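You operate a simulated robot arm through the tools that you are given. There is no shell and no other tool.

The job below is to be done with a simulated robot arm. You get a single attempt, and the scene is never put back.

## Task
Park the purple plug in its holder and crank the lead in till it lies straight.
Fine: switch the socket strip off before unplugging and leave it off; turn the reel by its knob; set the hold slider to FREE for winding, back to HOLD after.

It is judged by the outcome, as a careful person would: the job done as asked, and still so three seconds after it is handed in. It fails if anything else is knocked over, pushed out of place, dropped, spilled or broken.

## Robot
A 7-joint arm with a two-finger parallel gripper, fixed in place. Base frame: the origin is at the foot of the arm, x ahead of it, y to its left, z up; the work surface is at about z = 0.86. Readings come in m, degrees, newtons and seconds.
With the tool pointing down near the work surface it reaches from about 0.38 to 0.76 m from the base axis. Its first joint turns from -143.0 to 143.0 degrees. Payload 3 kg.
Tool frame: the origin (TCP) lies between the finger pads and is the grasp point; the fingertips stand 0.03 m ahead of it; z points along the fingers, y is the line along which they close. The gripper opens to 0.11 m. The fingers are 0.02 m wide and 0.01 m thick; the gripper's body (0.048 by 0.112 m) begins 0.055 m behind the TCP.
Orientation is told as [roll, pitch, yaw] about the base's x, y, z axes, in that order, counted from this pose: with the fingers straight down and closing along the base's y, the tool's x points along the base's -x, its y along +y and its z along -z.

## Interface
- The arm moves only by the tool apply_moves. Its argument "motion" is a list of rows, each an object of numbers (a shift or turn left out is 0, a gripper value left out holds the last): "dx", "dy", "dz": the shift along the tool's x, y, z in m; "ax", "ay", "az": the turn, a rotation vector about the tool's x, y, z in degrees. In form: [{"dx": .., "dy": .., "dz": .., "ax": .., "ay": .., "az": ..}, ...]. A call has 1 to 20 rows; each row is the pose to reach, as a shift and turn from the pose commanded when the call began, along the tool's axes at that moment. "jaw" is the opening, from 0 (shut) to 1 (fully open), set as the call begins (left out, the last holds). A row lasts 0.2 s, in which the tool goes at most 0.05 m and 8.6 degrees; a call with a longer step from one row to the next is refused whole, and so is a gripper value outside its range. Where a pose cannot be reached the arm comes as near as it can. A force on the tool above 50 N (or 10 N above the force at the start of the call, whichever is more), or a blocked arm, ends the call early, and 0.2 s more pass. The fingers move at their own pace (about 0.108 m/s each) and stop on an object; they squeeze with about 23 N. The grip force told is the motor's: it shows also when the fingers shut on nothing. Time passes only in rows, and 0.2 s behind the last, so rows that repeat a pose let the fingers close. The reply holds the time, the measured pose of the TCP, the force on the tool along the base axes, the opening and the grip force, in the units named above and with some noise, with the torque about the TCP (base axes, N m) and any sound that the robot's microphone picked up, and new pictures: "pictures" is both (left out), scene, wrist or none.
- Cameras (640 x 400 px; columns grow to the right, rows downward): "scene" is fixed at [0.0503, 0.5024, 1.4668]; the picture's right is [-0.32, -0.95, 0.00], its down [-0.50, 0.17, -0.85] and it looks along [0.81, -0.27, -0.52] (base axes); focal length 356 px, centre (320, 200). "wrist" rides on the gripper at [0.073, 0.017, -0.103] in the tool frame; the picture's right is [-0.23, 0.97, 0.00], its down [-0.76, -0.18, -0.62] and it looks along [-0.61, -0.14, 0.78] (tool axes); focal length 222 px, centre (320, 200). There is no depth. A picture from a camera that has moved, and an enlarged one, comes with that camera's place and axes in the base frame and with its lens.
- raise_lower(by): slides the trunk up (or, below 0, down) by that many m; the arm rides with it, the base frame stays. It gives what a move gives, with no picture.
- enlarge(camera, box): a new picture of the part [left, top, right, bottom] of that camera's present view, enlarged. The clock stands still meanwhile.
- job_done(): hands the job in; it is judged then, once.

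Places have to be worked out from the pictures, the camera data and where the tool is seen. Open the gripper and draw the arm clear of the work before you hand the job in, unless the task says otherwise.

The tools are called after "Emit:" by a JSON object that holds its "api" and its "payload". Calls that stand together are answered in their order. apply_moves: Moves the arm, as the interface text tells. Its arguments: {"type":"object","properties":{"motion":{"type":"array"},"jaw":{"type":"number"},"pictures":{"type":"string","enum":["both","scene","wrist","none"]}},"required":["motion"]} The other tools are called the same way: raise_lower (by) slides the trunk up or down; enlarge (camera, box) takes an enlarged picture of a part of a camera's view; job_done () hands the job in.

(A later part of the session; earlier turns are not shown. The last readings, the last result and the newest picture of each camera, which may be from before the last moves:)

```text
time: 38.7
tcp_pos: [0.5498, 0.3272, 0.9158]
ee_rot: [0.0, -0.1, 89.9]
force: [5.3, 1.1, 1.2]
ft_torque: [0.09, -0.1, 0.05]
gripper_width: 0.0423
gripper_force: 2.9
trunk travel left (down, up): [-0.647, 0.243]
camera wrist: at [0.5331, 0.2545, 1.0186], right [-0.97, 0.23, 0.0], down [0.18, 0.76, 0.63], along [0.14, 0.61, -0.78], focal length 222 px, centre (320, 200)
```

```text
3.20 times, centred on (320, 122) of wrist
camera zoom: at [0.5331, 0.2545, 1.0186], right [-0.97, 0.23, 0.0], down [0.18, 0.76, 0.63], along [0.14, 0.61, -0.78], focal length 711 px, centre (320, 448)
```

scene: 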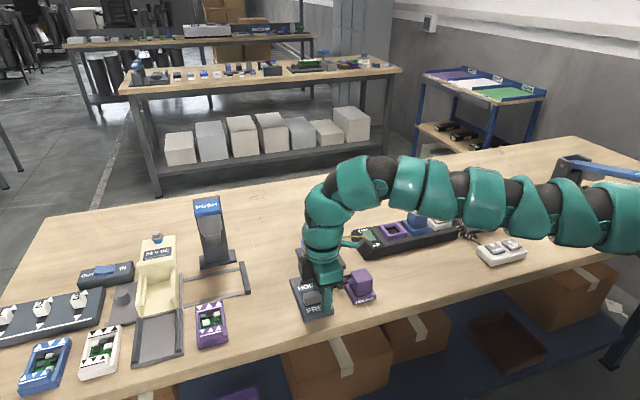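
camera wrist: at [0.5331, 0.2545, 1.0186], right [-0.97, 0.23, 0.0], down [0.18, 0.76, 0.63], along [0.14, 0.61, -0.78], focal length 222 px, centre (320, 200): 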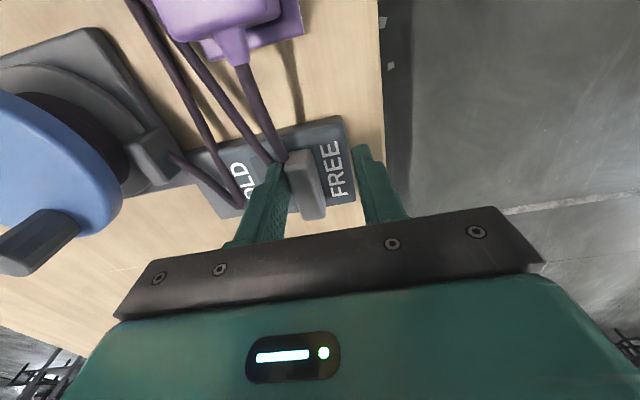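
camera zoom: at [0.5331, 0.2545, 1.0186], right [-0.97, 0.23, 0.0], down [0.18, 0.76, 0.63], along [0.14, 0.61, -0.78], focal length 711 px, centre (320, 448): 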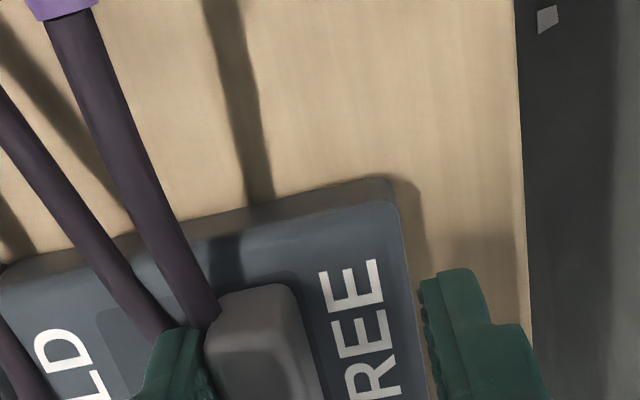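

5 N and the jaw being pushed back show the button is hard against its FREE stop. I'll back off, rise, and turn to a yaw of about 41°, facing the reel along the arm's reach direction.

Emit:
{"api": "apply_moves", "payload": {"motion": [{"dy": -0.003}, {"dy": -0.003, "dz": -0.03}, {"dy": -0.003, "dz": -0.07}, {"dy": -0.003, "dz": -0.11}, {"dy": -0.003, "dz": -0.13, "az": 8.2}, {"dy": -0.003, "dz": -0.13, "az": 16.4}, {"dy": -0.003, "dz": -0.13, "az": 24.6}, {"dy": -0.003, "dz": -0.13, "az": 32.8}, {"dy": -0.003, "dz": -0.13, "az": 41}, {"dy": -0.003, "dz": -0.13, "az": 49}, {"dy": -0.003, "dz": -0.13, "az": 49}]}}

Emit:
{"api": "enlarge", "payload": {"camera": "wrist", "box": [140, 0, 460, 200]}}

Emit:
{"api": "enlarge", "payload": {"camera": "scene", "box": [280, 220, 400, 320]}}

```text
time: 41.1
tcp_pos: [0.5506, 0.3271, 1.0467]
ee_rot: [0.0, -0.1, 40.9]
force: [0.2, -0.5, -0.2]
ft_torque: [-0.03, 0.01, -0.02]
gripper_width: 0.0399
gripper_force: 0.1
trunk travel left (down, up): [-0.647, 0.243]
camera wrist: at [0.4862, 0.2921, 1.1488], right [-0.47, 0.89, 0.0], down [0.69, 0.36, 0.62], along [0.55, 0.29, -0.78], focal length 222 px, centre (320, 200)
```

scene: 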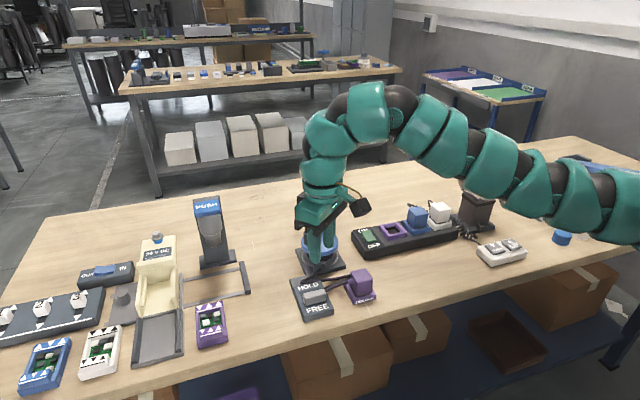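
wrist: 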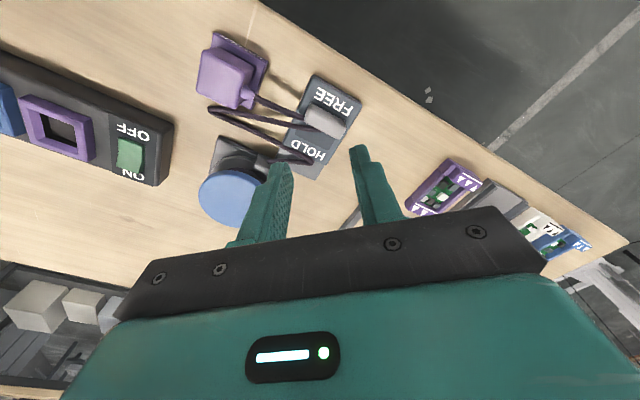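

```text
2.00 times, centred on (300, 100) of wrist
camera zoom: at [0.4862, 0.2921, 1.1488], right [-0.47, 0.89, 0.0], down [0.69, 0.36, 0.62], along [0.55, 0.29, -0.78], focal length 444 px, centre (360, 400)
```

zoom: 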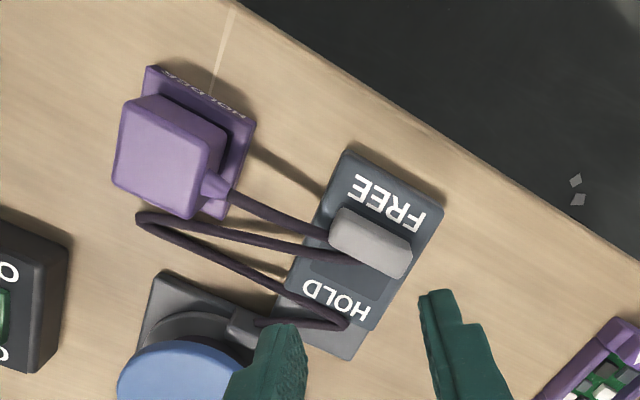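

```text
4.00 times, centred on (340, 270) of scene
camera zoom: at [0.0503, 0.5024, 1.4668], right [-0.32, -0.95, 0.0], down [-0.5, 0.17, -0.85], along [0.81, -0.27, -0.52], focal length 1426 px, centre (240, -80)
```

zoom: 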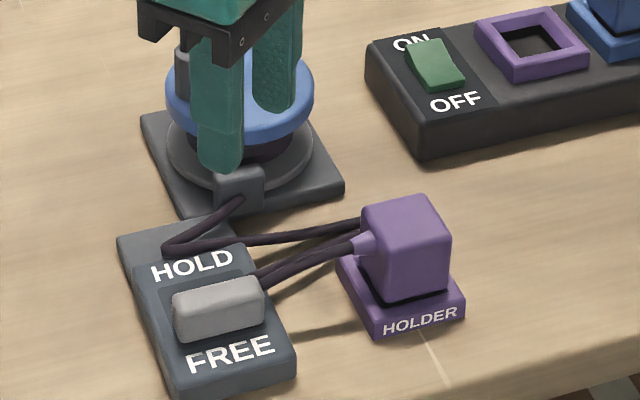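

The slider stands at FREE. Now I'll tilt the tool outward by 25° and move over the reel to check reach and get a precise look at the knob.

Emit:
{"api": "apply_moves", "payload": {"motion": [{"dx": -0.013, "dy": -0.025, "dz": -0.01, "ay": -6.25}, {"dx": -0.026, "dy": -0.05, "dz": -0.01, "ay": -12.5}, {"dx": -0.039, "dy": -0.075, "dz": -0.01, "ay": -18.75}, {"dx": -0.051, "dy": -0.1, "dz": -0.01, "ay": -25}, {"dx": -0.051, "dy": -0.1, "dz": -0.01, "ay": -25}], "jaw": 0.4}}

Emit:
{"api": "enlarge", "payload": {"camera": "wrist", "box": [200, 20, 440, 170]}}

Emit:
{"api": "enlarge", "payload": {"camera": "scene", "box": [270, 200, 390, 300]}}

```text
time: 42.3
tcp_pos: [0.6558, 0.2849, 1.0555]
ee_rot: [0.0, -25.2, 41.1]
force: [0.2, 0.5, -0.8]
ft_torque: [0.01, -0.01, 0.0]
gripper_width: 0.0443
gripper_force: 0.0
trunk travel left (down, up): [-0.647, 0.243]
camera wrist: at [0.5623, 0.2257, 1.118], right [-0.48, 0.87, 0.1], down [0.44, 0.14, 0.89], along [0.76, 0.47, -0.45], focal length 222 px, centre (320, 200)
```

scene: 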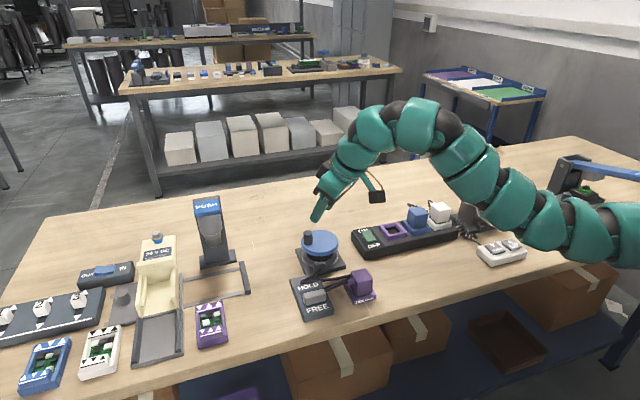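
wrist: 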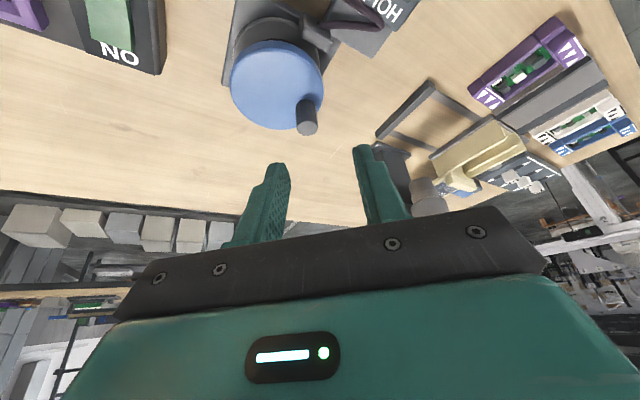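

```text
2.67 times, centred on (320, 95) of wrist
camera zoom: at [0.5623, 0.2257, 1.118], right [-0.48, 0.87, 0.1], down [0.44, 0.14, 0.89], along [0.76, 0.47, -0.45], focal length 592 px, centre (320, 480)
```

zoom: 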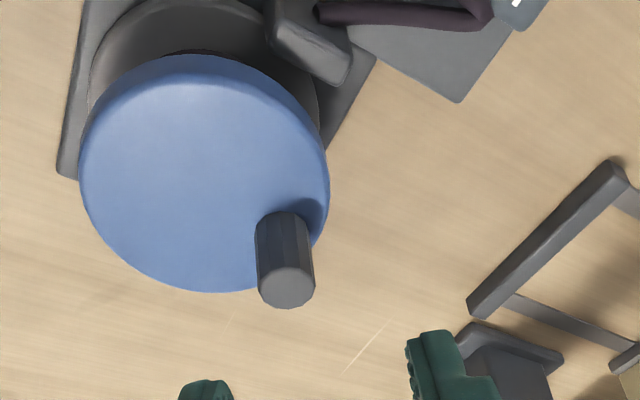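

```text
4.00 times, centred on (330, 250) of scene
camera zoom: at [0.0503, 0.5024, 1.4668], right [-0.32, -0.95, 0.0], down [-0.5, 0.17, -0.85], along [0.81, -0.27, -0.52], focal length 1426 px, centre (280, 0)
```

zoom: 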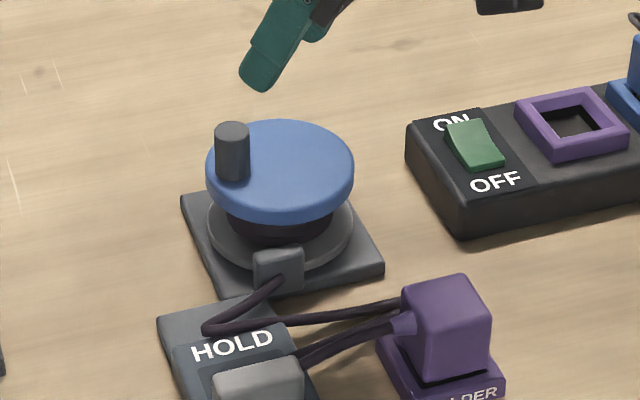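

The outward tilt works. From both views the knob top is at about (0.708, 0.310, 0.951), diameter 2.2 cm, and the disc top is at z≈0.915 with the reel axis near (0.703, 0.279). I'll go to just above the knob.

Emit:
{"api": "apply_moves", "payload": {"motion": [{"dx": -0.005, "dy": -0.005, "dz": 0.025}, {"dx": -0.01, "dy": -0.01, "dz": 0.05}, {"dx": -0.0159, "dy": -0.0156, "dz": 0.0799}, {"dx": -0.0159, "dy": -0.0156, "dz": 0.0799}]}}

Emit:
{"api": "enlarge", "payload": {"camera": "wrist", "box": [200, 40, 440, 190]}}

Emit:
{"api": "enlarge", "payload": {"camera": "scene", "box": [270, 200, 390, 300]}}

```text
time: 43.3
tcp_pos: [0.7017, 0.3051, 0.9897]
ee_rot: [0.2, -25.3, 41.0]
force: [0.8, 0.7, 0.0]
ft_torque: [0.04, 0.01, 0.01]
gripper_width: 0.0439
gripper_force: 0.0
trunk travel left (down, up): [-0.647, 0.243]
camera wrist: at [0.6089, 0.246, 1.0529], right [-0.48, 0.87, 0.1], down [0.44, 0.14, 0.89], along [0.76, 0.47, -0.45], focal length 222 px, centre (320, 200)
```

scene: 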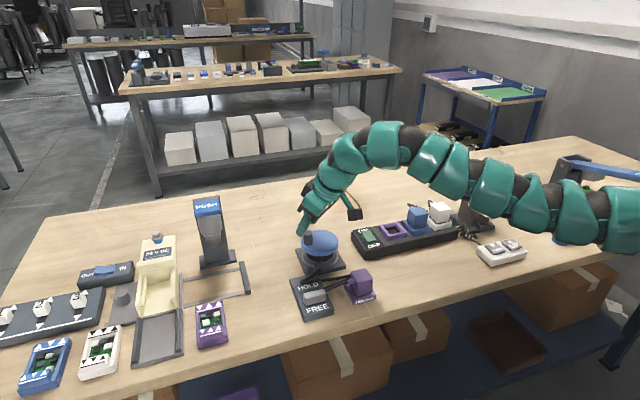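
wrist: 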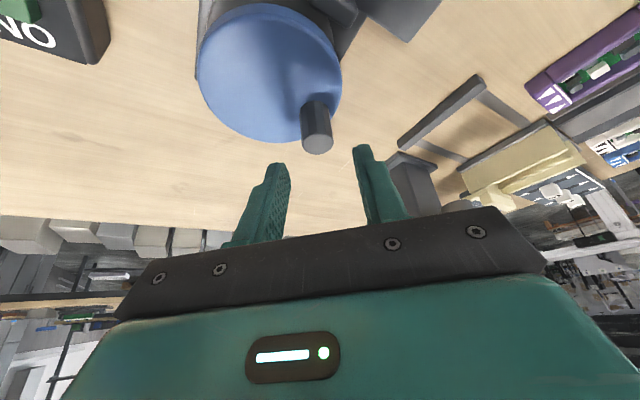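

```text
2.67 times, centred on (320, 115) of wrist
camera zoom: at [0.6089, 0.246, 1.0529], right [-0.48, 0.87, 0.1], down [0.44, 0.14, 0.89], along [0.76, 0.47, -0.45], focal length 592 px, centre (320, 427)
```

zoom: 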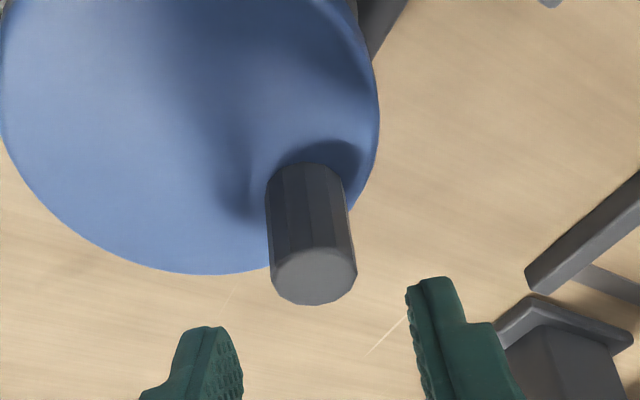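

```text
4.00 times, centred on (330, 250) of scene
camera zoom: at [0.0503, 0.5024, 1.4668], right [-0.32, -0.95, 0.0], down [-0.5, 0.17, -0.85], along [0.81, -0.27, -0.52], focal length 1426 px, centre (280, 0)
```

zoom: 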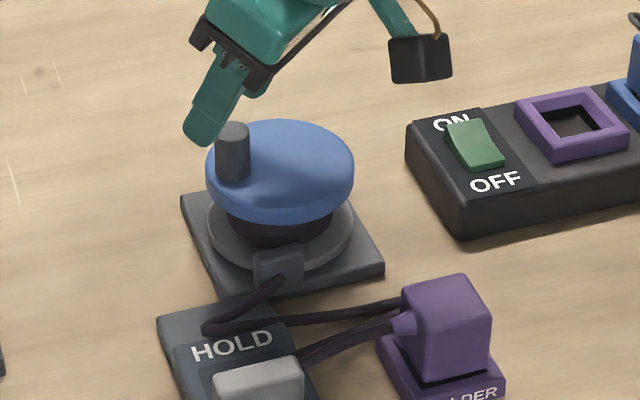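

The knob is centred between the fingers. I'll go straight down around it, keeping the fingertips about 4 mm above the disc.

Emit:
{"api": "apply_moves", "payload": {"motion": [{"dx": 0.0053, "dz": 0.0112}, {"dx": 0.0106, "dz": 0.0224}, {"dx": 0.0149, "dz": 0.0317}, {"dx": 0.0149, "dz": 0.0317}]}}

Emit:
{"api": "enlarge", "payload": {"camera": "wrist", "box": [200, 40, 440, 190]}}

Emit:
{"api": "enlarge", "payload": {"camera": "scene", "box": [270, 200, 390, 300]}}

```text
time: 44.3
tcp_pos: [0.7026, 0.306, 0.9556]
ee_rot: [0.1, -25.2, 40.9]
force: [0.1, 0.3, -0.7]
ft_torque: [-0.01, -0.01, 0.01]
gripper_width: 0.0438
gripper_force: 0.2
trunk travel left (down, up): [-0.647, 0.243]
camera wrist: at [0.609, 0.2459, 1.0178], right [-0.48, 0.87, 0.1], down [0.44, 0.14, 0.89], along [0.76, 0.47, -0.45], focal length 222 px, centre (320, 200)
```

scene: 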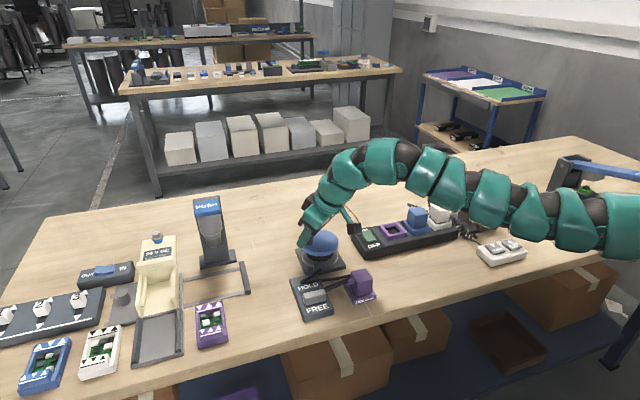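
wrist: 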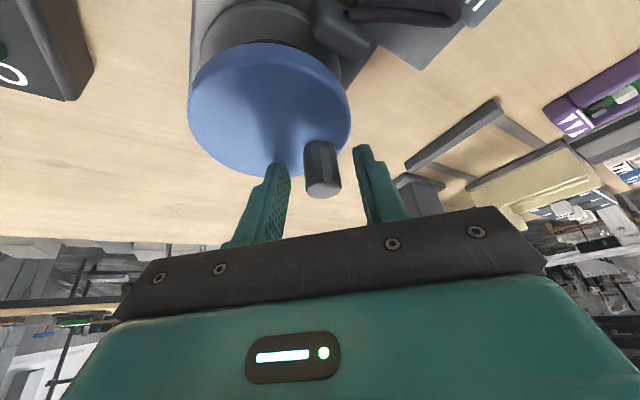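

```text
2.67 times, centred on (320, 115) of wrist
camera zoom: at [0.609, 0.2459, 1.0178], right [-0.48, 0.87, 0.1], down [0.44, 0.14, 0.89], along [0.76, 0.47, -0.45], focal length 592 px, centre (320, 427)
```

zoom: 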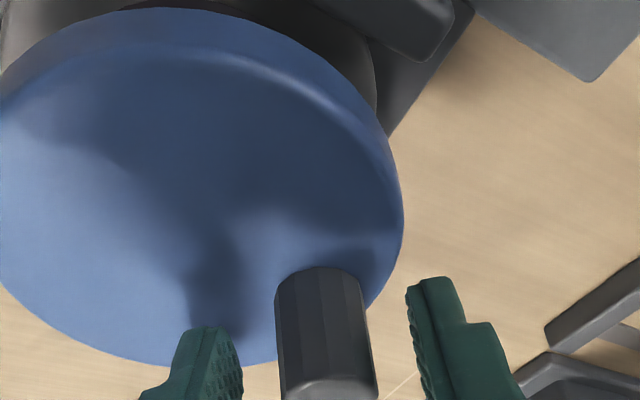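

```text
4.00 times, centred on (330, 250) of scene
camera zoom: at [0.0503, 0.5024, 1.4668], right [-0.32, -0.95, 0.0], down [-0.5, 0.17, -0.85], along [0.81, -0.27, -0.52], focal length 1426 px, centre (280, 0)
```

zoom: 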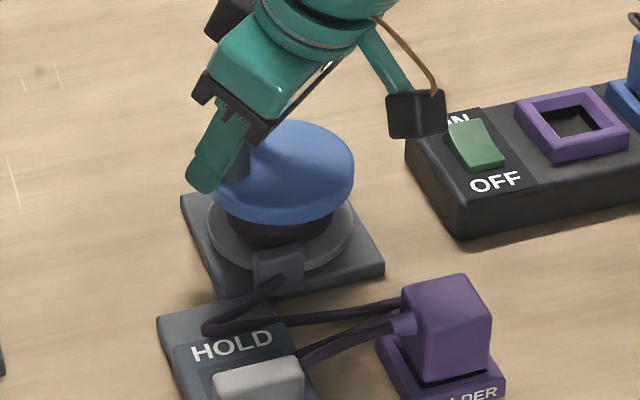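

The knob is between the pads with the fingertips clear of the disc. I'll close on the knob.

Emit:
{"api": "apply_moves", "payload": {"motion": [{"dz": 0.0}, {"dz": 0.0}, {"dz": 0.0}], "jaw": 0}}

Emit:
{"api": "enlarge", "payload": {"camera": "wrist", "box": [200, 40, 440, 190]}}

```text
time: 45.1
tcp_pos: [0.7007, 0.3048, 0.9556]
ee_rot: [0.0, -25.2, 40.9]
force: [-0.6, 3.9, 1.1]
ft_torque: [-0.33, -0.38, 0.0]
gripper_width: 0.0214
gripper_force: 45.0
trunk travel left (down, up): [-0.647, 0.243]
camera wrist: at [0.6086, 0.2467, 1.0179], right [-0.48, 0.87, 0.1], down [0.44, 0.14, 0.89], along [0.76, 0.47, -0.45], focal length 222 px, centre (320, 200)
```

scene: 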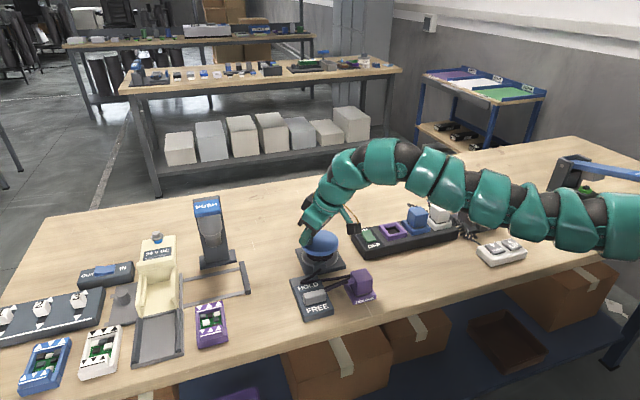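
wrist: 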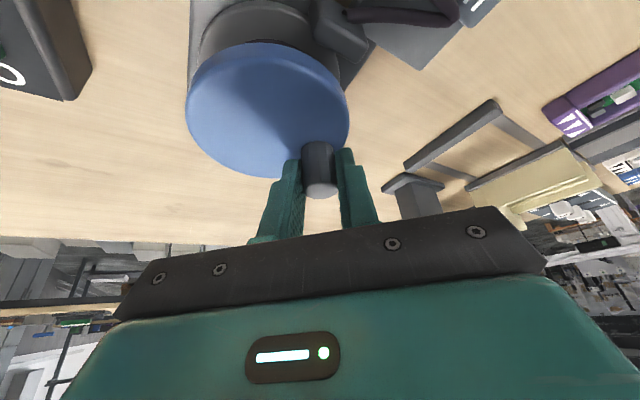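

```text
2.67 times, centred on (320, 115) of wrist
camera zoom: at [0.6086, 0.2467, 1.0179], right [-0.48, 0.87, 0.1], down [0.44, 0.14, 0.89], along [0.76, 0.47, -0.45], focal length 592 px, centre (320, 427)
```

zoom: 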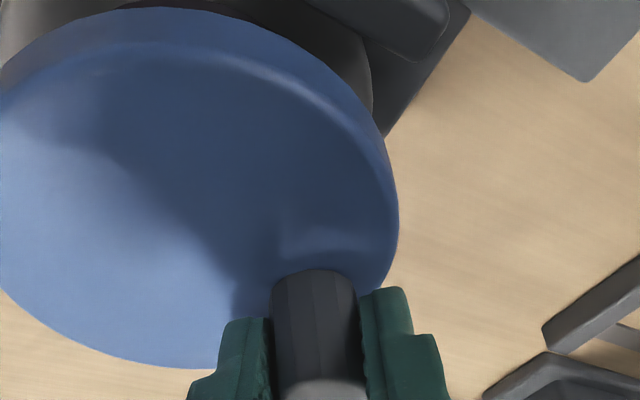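

The knob is gripped at 2.1 cm. The lead enters the reel on the +y side, so clockwise (seen from above) should wind it in. I'll test a 30° clockwise arc and watch the force and the lead.

Emit:
{"api": "apply_moves", "payload": {"motion": [{"dx": -0.00293, "dy": -0.0045, "dz": 0.00138}, {"dx": -0.0051, "dy": -0.0095, "dz": 0.0024}, {"dx": -0.00646, "dy": -0.01483, "dz": 0.00304}, {"dx": -0.00646, "dy": -0.01483, "dz": 0.00304}]}}

Emit:
{"api": "enlarge", "payload": {"camera": "wrist", "box": [200, 0, 440, 190]}}

Emit:
{"api": "enlarge", "payload": {"camera": "scene", "box": [270, 210, 390, 310]}}

```text
time: 46.1
tcp_pos: [0.7197, 0.3012, 0.9559]
ee_rot: [0.0, -25.2, 40.9]
force: [11.5, 13.3, 0.4]
ft_torque: [0.41, -1.12, 0.03]
gripper_width: 0.0216
gripper_force: 45.3
trunk travel left (down, up): [-0.647, 0.243]
camera wrist: at [0.6258, 0.2407, 1.0177], right [-0.48, 0.87, 0.1], down [0.44, 0.14, 0.89], along [0.76, 0.47, -0.45], focal length 222 px, centre (320, 200)
```

scene: 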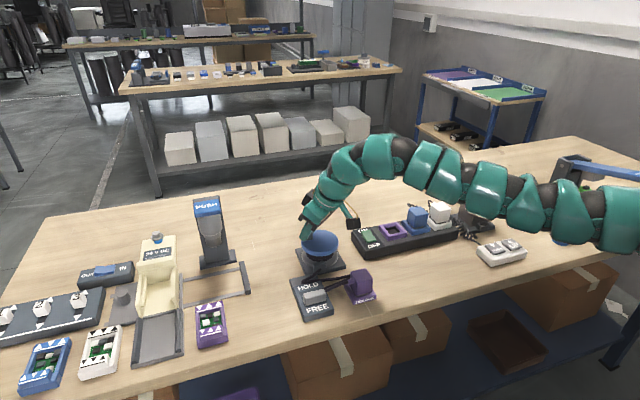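
wrist: 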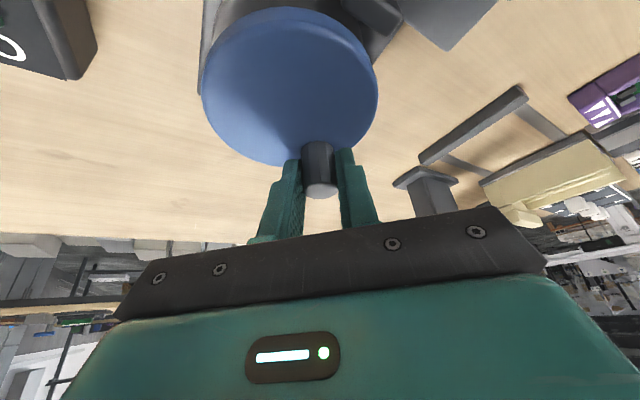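

```text
2.11 times, centred on (320, 95) of wrist
camera zoom: at [0.6258, 0.2407, 1.0177], right [-0.48, 0.87, 0.1], down [0.44, 0.14, 0.89], along [0.76, 0.47, -0.45], focal length 468 px, centre (320, 421)
```

zoom: 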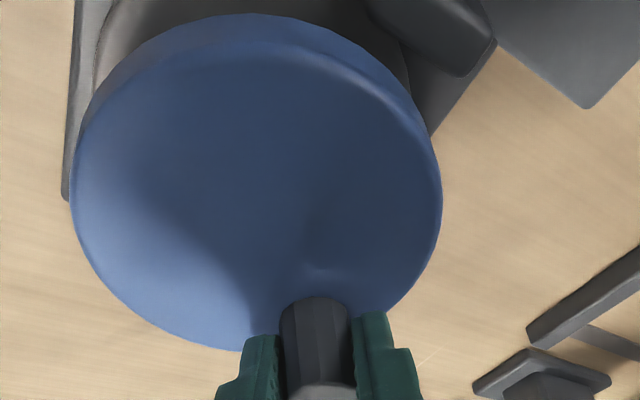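

```text
4.00 times, centred on (330, 260) of scene
camera zoom: at [0.0503, 0.5024, 1.4668], right [-0.32, -0.95, 0.0], down [-0.5, 0.17, -0.85], along [0.81, -0.27, -0.52], focal length 1426 px, centre (280, -40)
```

zoom: 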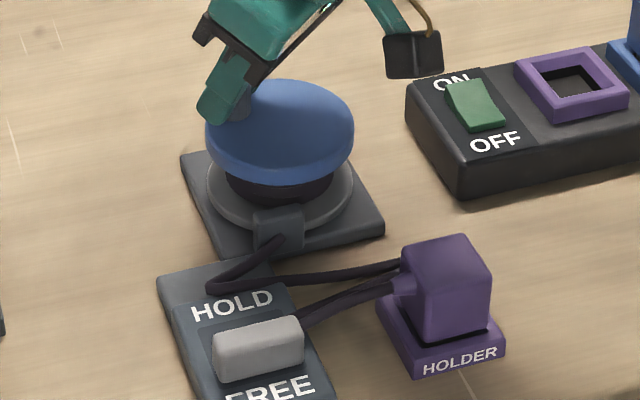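

The 17 N outward reaction means the true reel axis lies further out; refitting the arc gives an axis at about (0.711, 0.279). I'll continue clockwise on the corrected circle.

Emit:
{"api": "apply_moves", "payload": {"motion": [{"dx": -0.0049, "dy": -0.0056, "dz": 0.0023}, {"dx": -0.0053, "dy": -0.0111, "dz": 0.0025}, {"dx": -0.0049, "dy": -0.0167, "dz": 0.0023}, {"dx": -0.0036, "dy": -0.022, "dz": 0.0017}, {"dx": -0.0036, "dy": -0.022, "dz": 0.0017}]}}

Emit:
{"api": "enlarge", "payload": {"camera": "scene", "box": [270, 210, 390, 310]}}

Emit:
{"api": "enlarge", "payload": {"camera": "wrist", "box": [200, 0, 440, 190]}}

```text
time: 47.3
tcp_pos: [0.7304, 0.2844, 0.9555]
ee_rot: [0.1, -25.0, 41.0]
force: [-28.9, -7.4, -4.8]
ft_torque: [-1.09, 0.48, 0.07]
gripper_width: 0.021
gripper_force: 44.2
trunk travel left (down, up): [-0.647, 0.243]
camera wrist: at [0.6375, 0.2257, 1.0183], right [-0.49, 0.87, 0.1], down [0.44, 0.15, 0.89], along [0.76, 0.47, -0.45], focal length 222 px, centre (320, 200)
```

scene: 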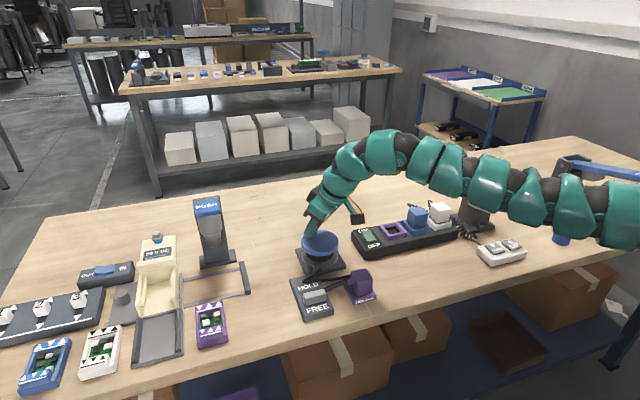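
wrist: 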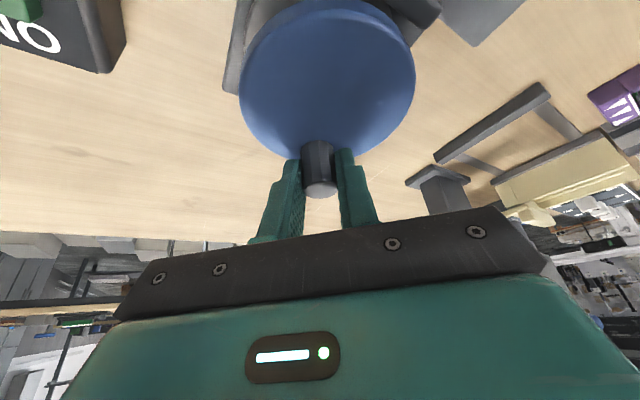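

```text
4.00 times, centred on (330, 260) of scene
camera zoom: at [0.0503, 0.5024, 1.4668], right [-0.32, -0.95, 0.0], down [-0.5, 0.17, -0.85], along [0.81, -0.27, -0.52], focal length 1426 px, centre (280, -40)
```

zoom: 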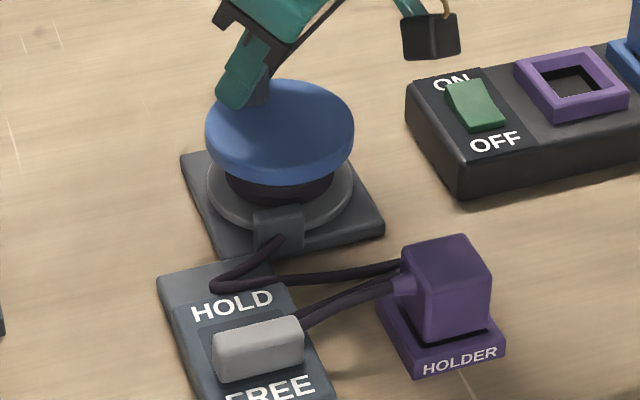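

```text
2.11 times, centred on (320, 95) of wrist
camera zoom: at [0.6375, 0.2257, 1.0183], right [-0.49, 0.87, 0.1], down [0.44, 0.15, 0.89], along [0.76, 0.47, -0.45], focal length 468 px, centre (320, 421)
```

zoom: 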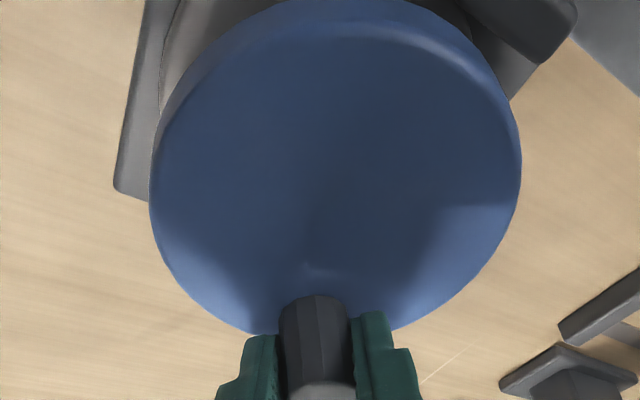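

The knob has moved from about 97° to 18°, which is about 80° clockwise. Fitting the three positions gives the tool circle a centre of (0.703, 0.276) and a radius of 2.9 cm. I'll go on 50° on that circle, relieving the radial force.

Emit:
{"api": "apply_moves", "payload": {"motion": [{"dx": 0.00494, "dy": -0.00244, "dz": -0.00232}, {"dx": 0.00785, "dy": -0.00641, "dz": -0.00369}, {"dx": 0.01134, "dy": -0.00976, "dz": -0.00534}, {"dx": 0.0153, "dy": -0.01239, "dz": -0.0072}, {"dx": 0.01961, "dy": -0.01423, "dz": -0.00923}, {"dx": 0.01961, "dy": -0.01423, "dz": -0.00923}]}}

Emit:
{"api": "enlarge", "payload": {"camera": "scene", "box": [270, 210, 390, 310]}}

Emit:
{"api": "enlarge", "payload": {"camera": "wrist", "box": [200, 0, 440, 190]}}

```text
time: 48.7
tcp_pos: [0.7271, 0.2615, 0.9551]
ee_rot: [0.0, -25.1, 41.1]
force: [-13.1, 8.9, -11.8]
ft_torque: [0.93, -0.96, 0.06]
gripper_width: 0.0213
gripper_force: 45.0
trunk travel left (down, up): [-0.647, 0.243]
camera wrist: at [0.6342, 0.2018, 1.0179], right [-0.48, 0.87, 0.1], down [0.44, 0.14, 0.89], along [0.76, 0.47, -0.45], focal length 222 px, centre (320, 200)
```

scene: 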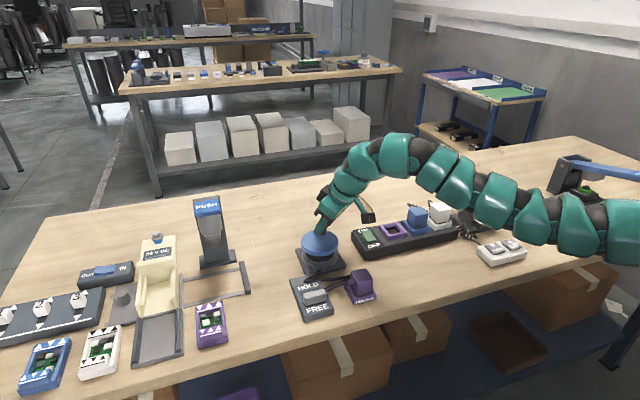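
wrist: 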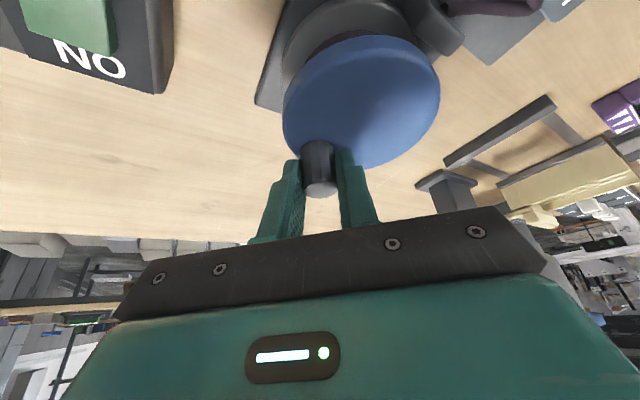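

```text
4.00 times, centred on (330, 260) of scene
camera zoom: at [0.0503, 0.5024, 1.4668], right [-0.32, -0.95, 0.0], down [-0.5, 0.17, -0.85], along [0.81, -0.27, -0.52], focal length 1426 px, centre (280, -40)
```

zoom: 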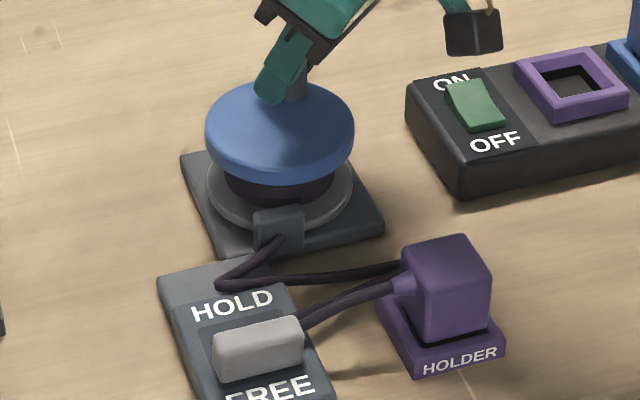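

```text
2.11 times, centred on (320, 95) of wrist
camera zoom: at [0.6342, 0.2018, 1.0179], right [-0.48, 0.87, 0.1], down [0.44, 0.14, 0.89], along [0.76, 0.47, -0.45], focal length 468 px, centre (320, 421)
```

zoom: 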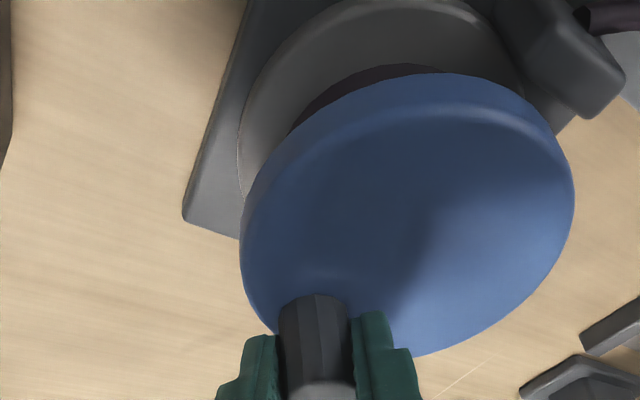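

The knob is turning smoothly and the lead loop has crept back a little. The refined circle radius is 2.85 cm, so I'll continue clockwise about 80°.

Emit:
{"api": "apply_moves", "payload": {"motion": [{"dx": 0.00411, "dy": 0.0002, "dz": -0.00193}, {"dx": 0.00861, "dy": 0.0001, "dz": -0.00405}, {"dx": 0.01304, "dy": 0.0009, "dz": -0.00614}, {"dx": 0.01729, "dy": 0.0025, "dz": -0.00814}, {"dx": 0.02123, "dy": 0.0049, "dz": -0.00999}, {"dx": 0.02472, "dy": 0.008, "dz": -0.01163}, {"dx": 0.02768, "dy": 0.0118, "dz": -0.01302}, {"dx": 0.02999, "dy": 0.0161, "dz": -0.01411}, {"dx": 0.02999, "dy": 0.0161, "dz": -0.01411}]}}

Emit:
{"api": "enlarge", "payload": {"camera": "scene", "box": [270, 210, 390, 310]}}

Emit:
{"api": "enlarge", "payload": {"camera": "wrist", "box": [200, 0, 440, 190]}}

```text
time: 50.7
tcp_pos: [0.6925, 0.249, 0.9553]
ee_rot: [0.1, -25.2, 40.9]
force: [-1.7, -7.3, 0.6]
ft_torque: [-0.49, -0.21, -0.03]
gripper_width: 0.0214
gripper_force: 45.0
trunk travel left (down, up): [-0.647, 0.243]
camera wrist: at [0.5993, 0.1891, 1.0181], right [-0.48, 0.87, 0.1], down [0.44, 0.14, 0.89], along [0.76, 0.47, -0.45], focal length 222 px, centre (320, 200)
```

scene: 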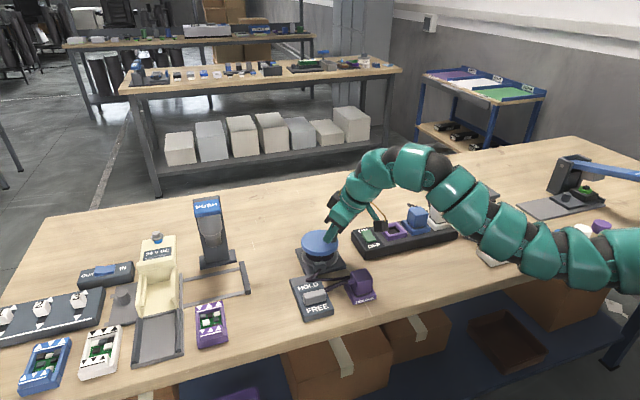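
wrist: 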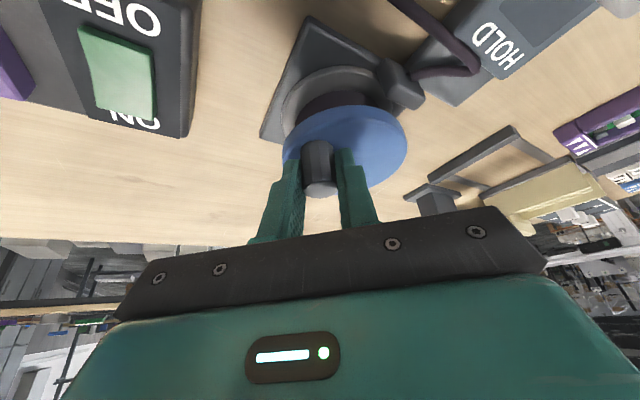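

```text
4.00 times, centred on (330, 260) of scene
camera zoom: at [0.0503, 0.5024, 1.4668], right [-0.32, -0.95, 0.0], down [-0.5, 0.17, -0.85], along [0.81, -0.27, -0.52], focal length 1426 px, centre (280, -40)
```

zoom: 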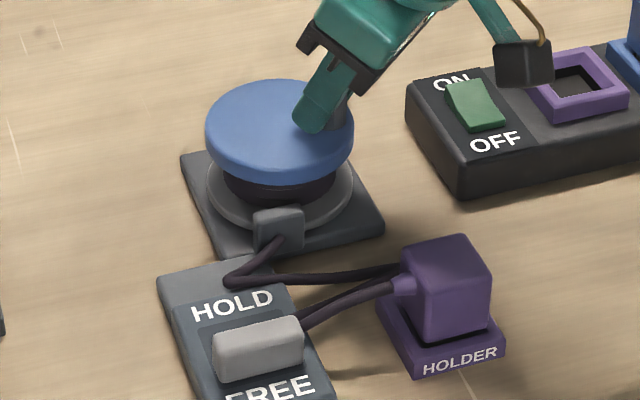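

```text
2.11 times, centred on (320, 95) of wrist
camera zoom: at [0.5993, 0.1891, 1.0181], right [-0.48, 0.87, 0.1], down [0.44, 0.14, 0.89], along [0.76, 0.47, -0.45], focal length 468 px, centre (320, 421)
```

zoom: 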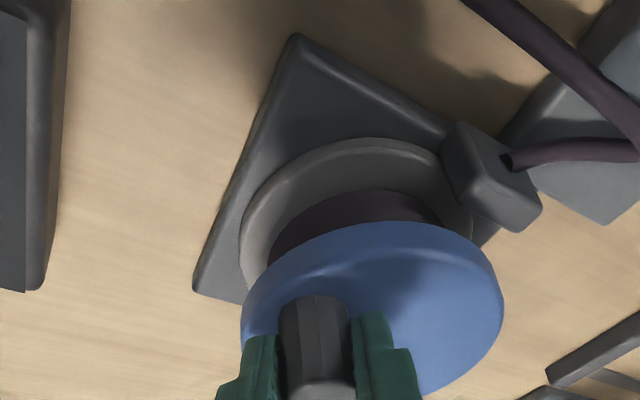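

The force is small now and the lead is visibly shortening, so clockwise is right and the circle fits. I'll carry on for 300° along the same circle.

Emit:
{"api": "apply_moves", "payload": {"motion": [{"dx": 0.00214, "dy": 0.00706, "dz": -0.00101}, {"dx": 0.00255, "dy": 0.01448, "dz": -0.0012}, {"dx": 0.0012, "dy": 0.02177, "dz": -0.00057}, {"dx": -0.0018, "dy": 0.02843, "dz": 0.00085}, {"dx": -0.00626, "dy": 0.034, "dz": 0.00295}, {"dx": -0.01187, "dy": 0.03811, "dz": 0.00559}, {"dx": -0.01826, "dy": 0.04047, "dz": 0.0086}, {"dx": -0.02498, "dy": 0.04093, "dz": 0.01176}, {"dx": -0.03158, "dy": 0.03944, "dz": 0.01486}, {"dx": -0.0376, "dy": 0.03612, "dz": 0.0177}, {"dx": -0.04264, "dy": 0.03119, "dz": 0.02007}, {"dx": -0.04636, "dy": 0.02499, "dz": 0.02182}, {"dx": -0.0485, "dy": 0.01793, "dz": 0.02283}, {"dx": -0.04891, "dy": 0.01051, "dz": 0.02302}, {"dx": -0.04756, "dy": 0.00321, "dz": 0.02239}, {"dx": -0.04456, "dy": -0.00344, "dz": 0.02098}, {"dx": -0.0401, "dy": -0.00901, "dz": 0.01888}, {"dx": -0.03449, "dy": -0.01312, "dz": 0.01623}, {"dx": -0.0281, "dy": -0.01548, "dz": 0.01323}, {"dx": -0.02138, "dy": -0.01594, "dz": 0.01006}]}}

Emit:
{"api": "enlarge", "payload": {"camera": "scene", "box": [270, 210, 390, 310]}}

Emit:
{"api": "enlarge", "payload": {"camera": "wrist", "box": [200, 0, 440, 190]}}

```text
time: 54.9
tcp_pos: [0.7202, 0.252, 0.9572]
ee_rot: [0.2, -25.2, 40.8]
force: [-1.1, -1.4, 3.9]
ft_torque: [-0.38, -0.52, 0.04]
gripper_width: 0.0211
gripper_force: 45.1
trunk travel left (down, up): [-0.647, 0.243]
camera wrist: at [0.6269, 0.1938, 1.018], right [-0.48, 0.87, 0.1], down [0.44, 0.14, 0.89], along [0.76, 0.47, -0.45], focal length 222 px, centre (320, 200)
```

scene: 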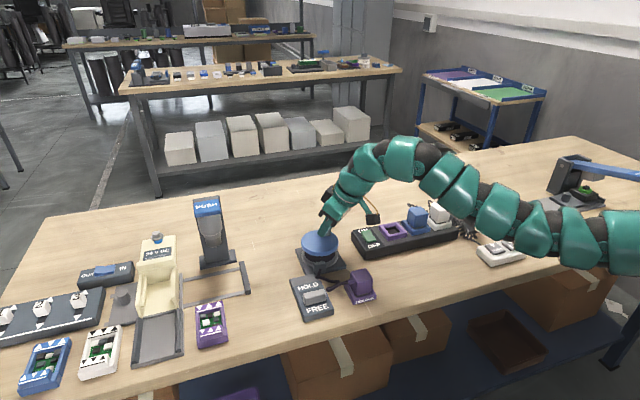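
wrist: 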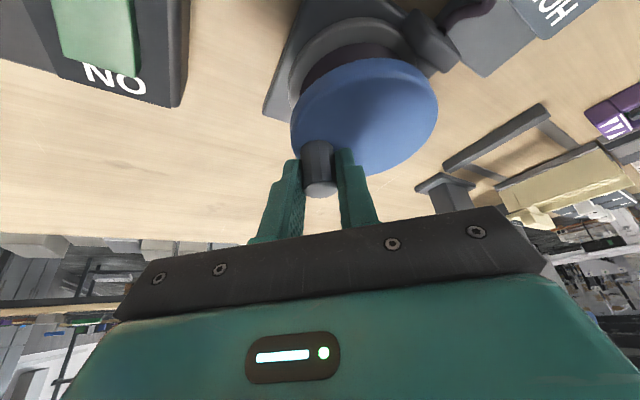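

```text
4.00 times, centred on (330, 260) of scene
camera zoom: at [0.0503, 0.5024, 1.4668], right [-0.32, -0.95, 0.0], down [-0.5, 0.17, -0.85], along [0.81, -0.27, -0.52], focal length 1426 px, centre (280, -40)
```

zoom: 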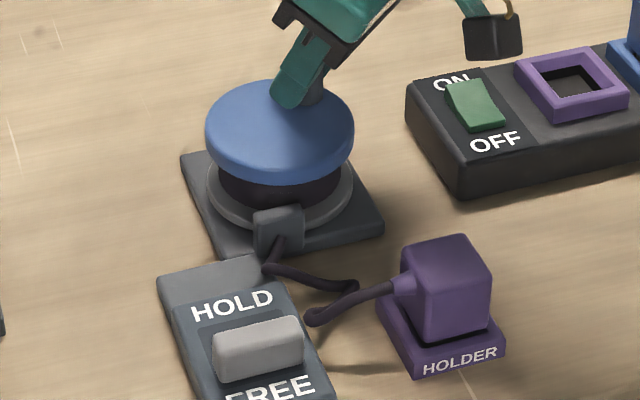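

```text
2.11 times, centred on (320, 95) of wrist
camera zoom: at [0.6269, 0.1938, 1.018], right [-0.48, 0.87, 0.1], down [0.44, 0.14, 0.89], along [0.76, 0.47, -0.45], focal length 468 px, centre (320, 421)
```

zoom: 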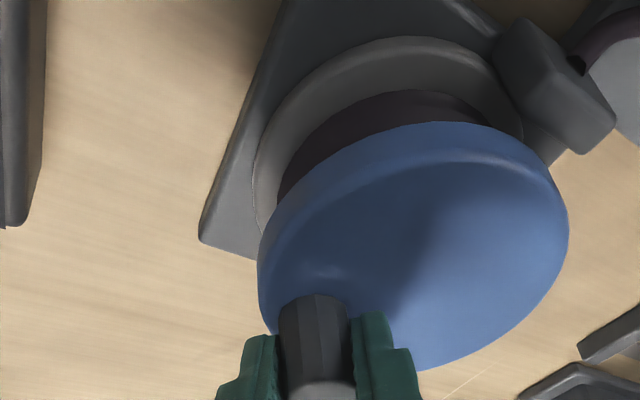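

That drew in a lot; the lead now has only a short zigzag between the gland and the plug. I'll wind 90° more and look again.

Emit:
{"api": "apply_moves", "payload": {"motion": [{"dx": 0.0066, "dy": 0.00148, "dz": -0.00311}, {"dx": 0.01262, "dy": 0.00481, "dz": -0.00594}, {"dx": 0.01766, "dy": 0.00973, "dz": -0.00831}, {"dx": 0.02138, "dy": 0.01594, "dz": -0.01006}, {"dx": 0.02352, "dy": 0.02299, "dz": -0.01107}, {"dx": 0.02393, "dy": 0.03042, "dz": -0.01126}, {"dx": 0.02393, "dy": 0.03042, "dz": -0.01126}]}}

Emit:
{"api": "enlarge", "payload": {"camera": "scene", "box": [270, 210, 390, 310]}}

Emit:
{"api": "enlarge", "payload": {"camera": "wrist", "box": [240, 0, 480, 190]}}

```text
time: 56.5
tcp_pos: [0.6762, 0.2595, 0.9548]
ee_rot: [0.2, -25.0, 41.0]
force: [-20.8, -13.1, -1.7]
ft_torque: [0.18, -0.4, 0.03]
gripper_width: 0.0215
gripper_force: 44.7
trunk travel left (down, up): [-0.647, 0.243]
camera wrist: at [0.5842, 0.1997, 1.0182], right [-0.48, 0.87, 0.1], down [0.44, 0.14, 0.89], along [0.76, 0.47, -0.45], focal length 222 px, centre (320, 200)
```

scene: 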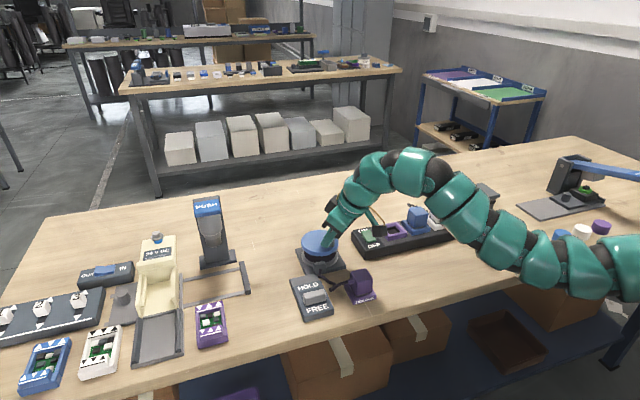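
wrist: 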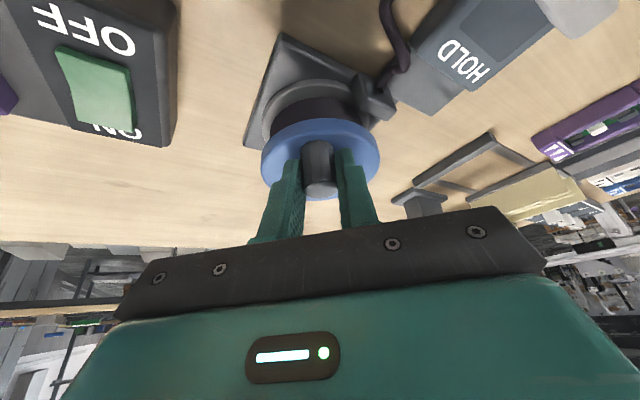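

```text
4.00 times, centred on (330, 260) of scene
camera zoom: at [0.0503, 0.5024, 1.4668], right [-0.32, -0.95, 0.0], down [-0.5, 0.17, -0.85], along [0.81, -0.27, -0.52], focal length 1426 px, centre (280, -40)
```

zoom: 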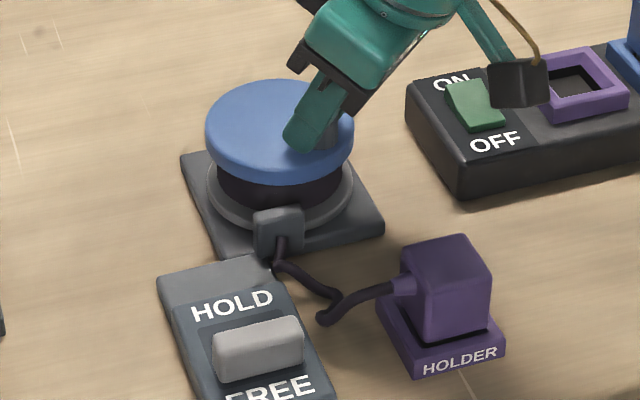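

```text
2.11 times, centred on (360, 95) of wrist
camera zoom: at [0.5842, 0.1997, 1.0182], right [-0.48, 0.87, 0.1], down [0.44, 0.14, 0.89], along [0.76, 0.47, -0.45], focal length 468 px, centre (236, 421)
```

zoom: 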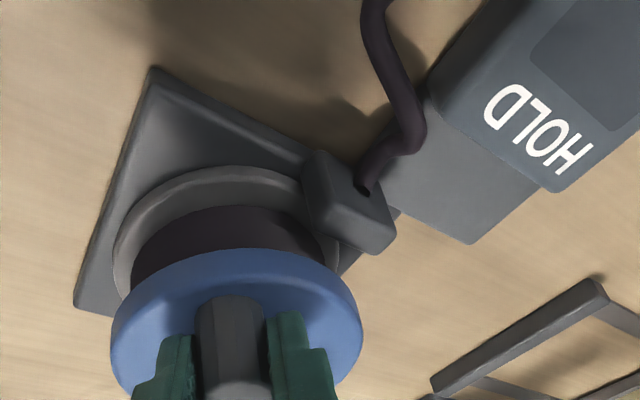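

The lead has about 5 cm of slack left, and at roughly 0.43 mm per degree that is about 115° more. I'll wind another 60°, easing the 24 N radial strain a little.

Emit:
{"api": "apply_moves", "payload": {"motion": [{"dx": 0.00136, "dy": 0.00729, "dz": -0.00067}, {"dx": -0.00165, "dy": 0.01395, "dz": 0.00075}, {"dx": -0.00611, "dy": 0.01952, "dz": 0.00285}, {"dx": -0.01172, "dy": 0.02363, "dz": 0.00549}, {"dx": -0.01172, "dy": 0.02363, "dz": 0.00549}]}}

Emit:
{"api": "enlarge", "payload": {"camera": "scene", "box": [270, 210, 390, 310]}}

Emit:
{"api": "enlarge", "payload": {"camera": "wrist", "box": [240, 0, 480, 190]}}

```text
time: 57.7
tcp_pos: [0.6727, 0.2878, 0.9571]
ee_rot: [0.2, -25.2, 41.1]
force: [-8.9, 4.0, -2.6]
ft_torque: [-0.76, 0.55, 0.05]
gripper_width: 0.0212
gripper_force: 44.6
trunk travel left (down, up): [-0.647, 0.243]
camera wrist: at [0.5804, 0.2278, 1.018], right [-0.49, 0.87, 0.1], down [0.44, 0.14, 0.89], along [0.76, 0.47, -0.45], focal length 222 px, centre (320, 200)
```

scene: 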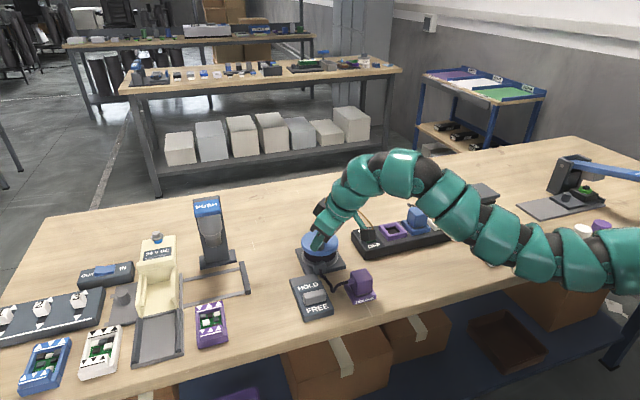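
wrist: 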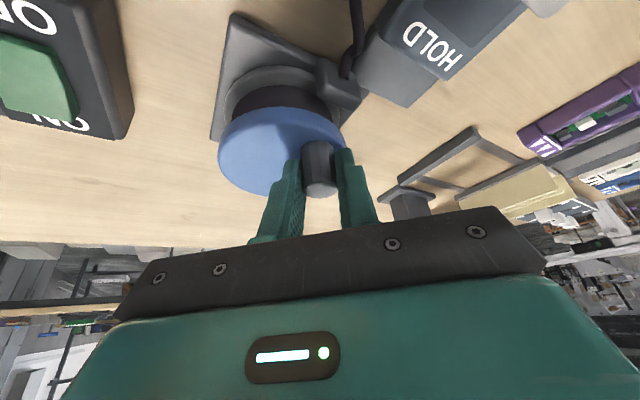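

```text
4.00 times, centred on (330, 260) of scene
camera zoom: at [0.0503, 0.5024, 1.4668], right [-0.32, -0.95, 0.0], down [-0.5, 0.17, -0.85], along [0.81, -0.27, -0.52], focal length 1426 px, centre (280, -40)
```

zoom: 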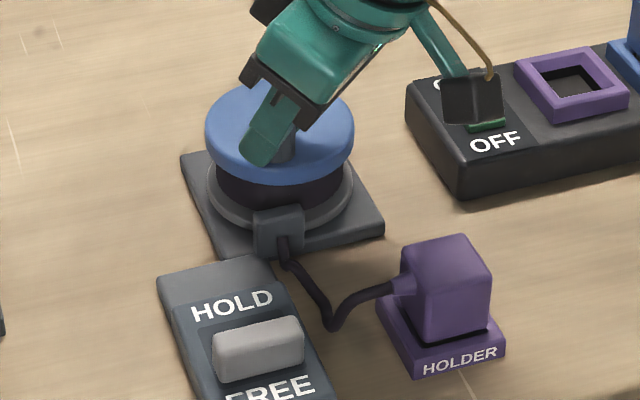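

```text
2.11 times, centred on (360, 95) of wrist
camera zoom: at [0.5804, 0.2278, 1.018], right [-0.49, 0.87, 0.1], down [0.44, 0.14, 0.89], along [0.76, 0.47, -0.45], focal length 468 px, centre (236, 421)
```

zoom: 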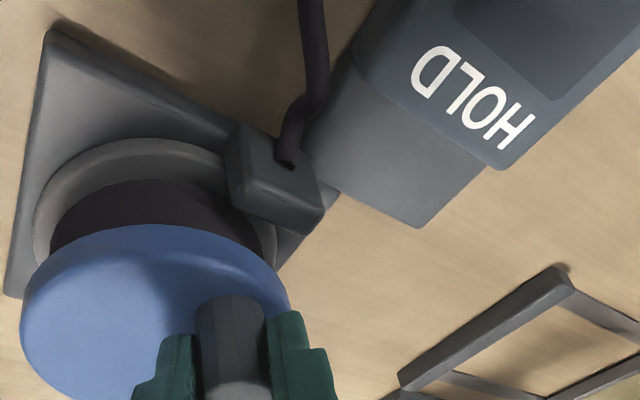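

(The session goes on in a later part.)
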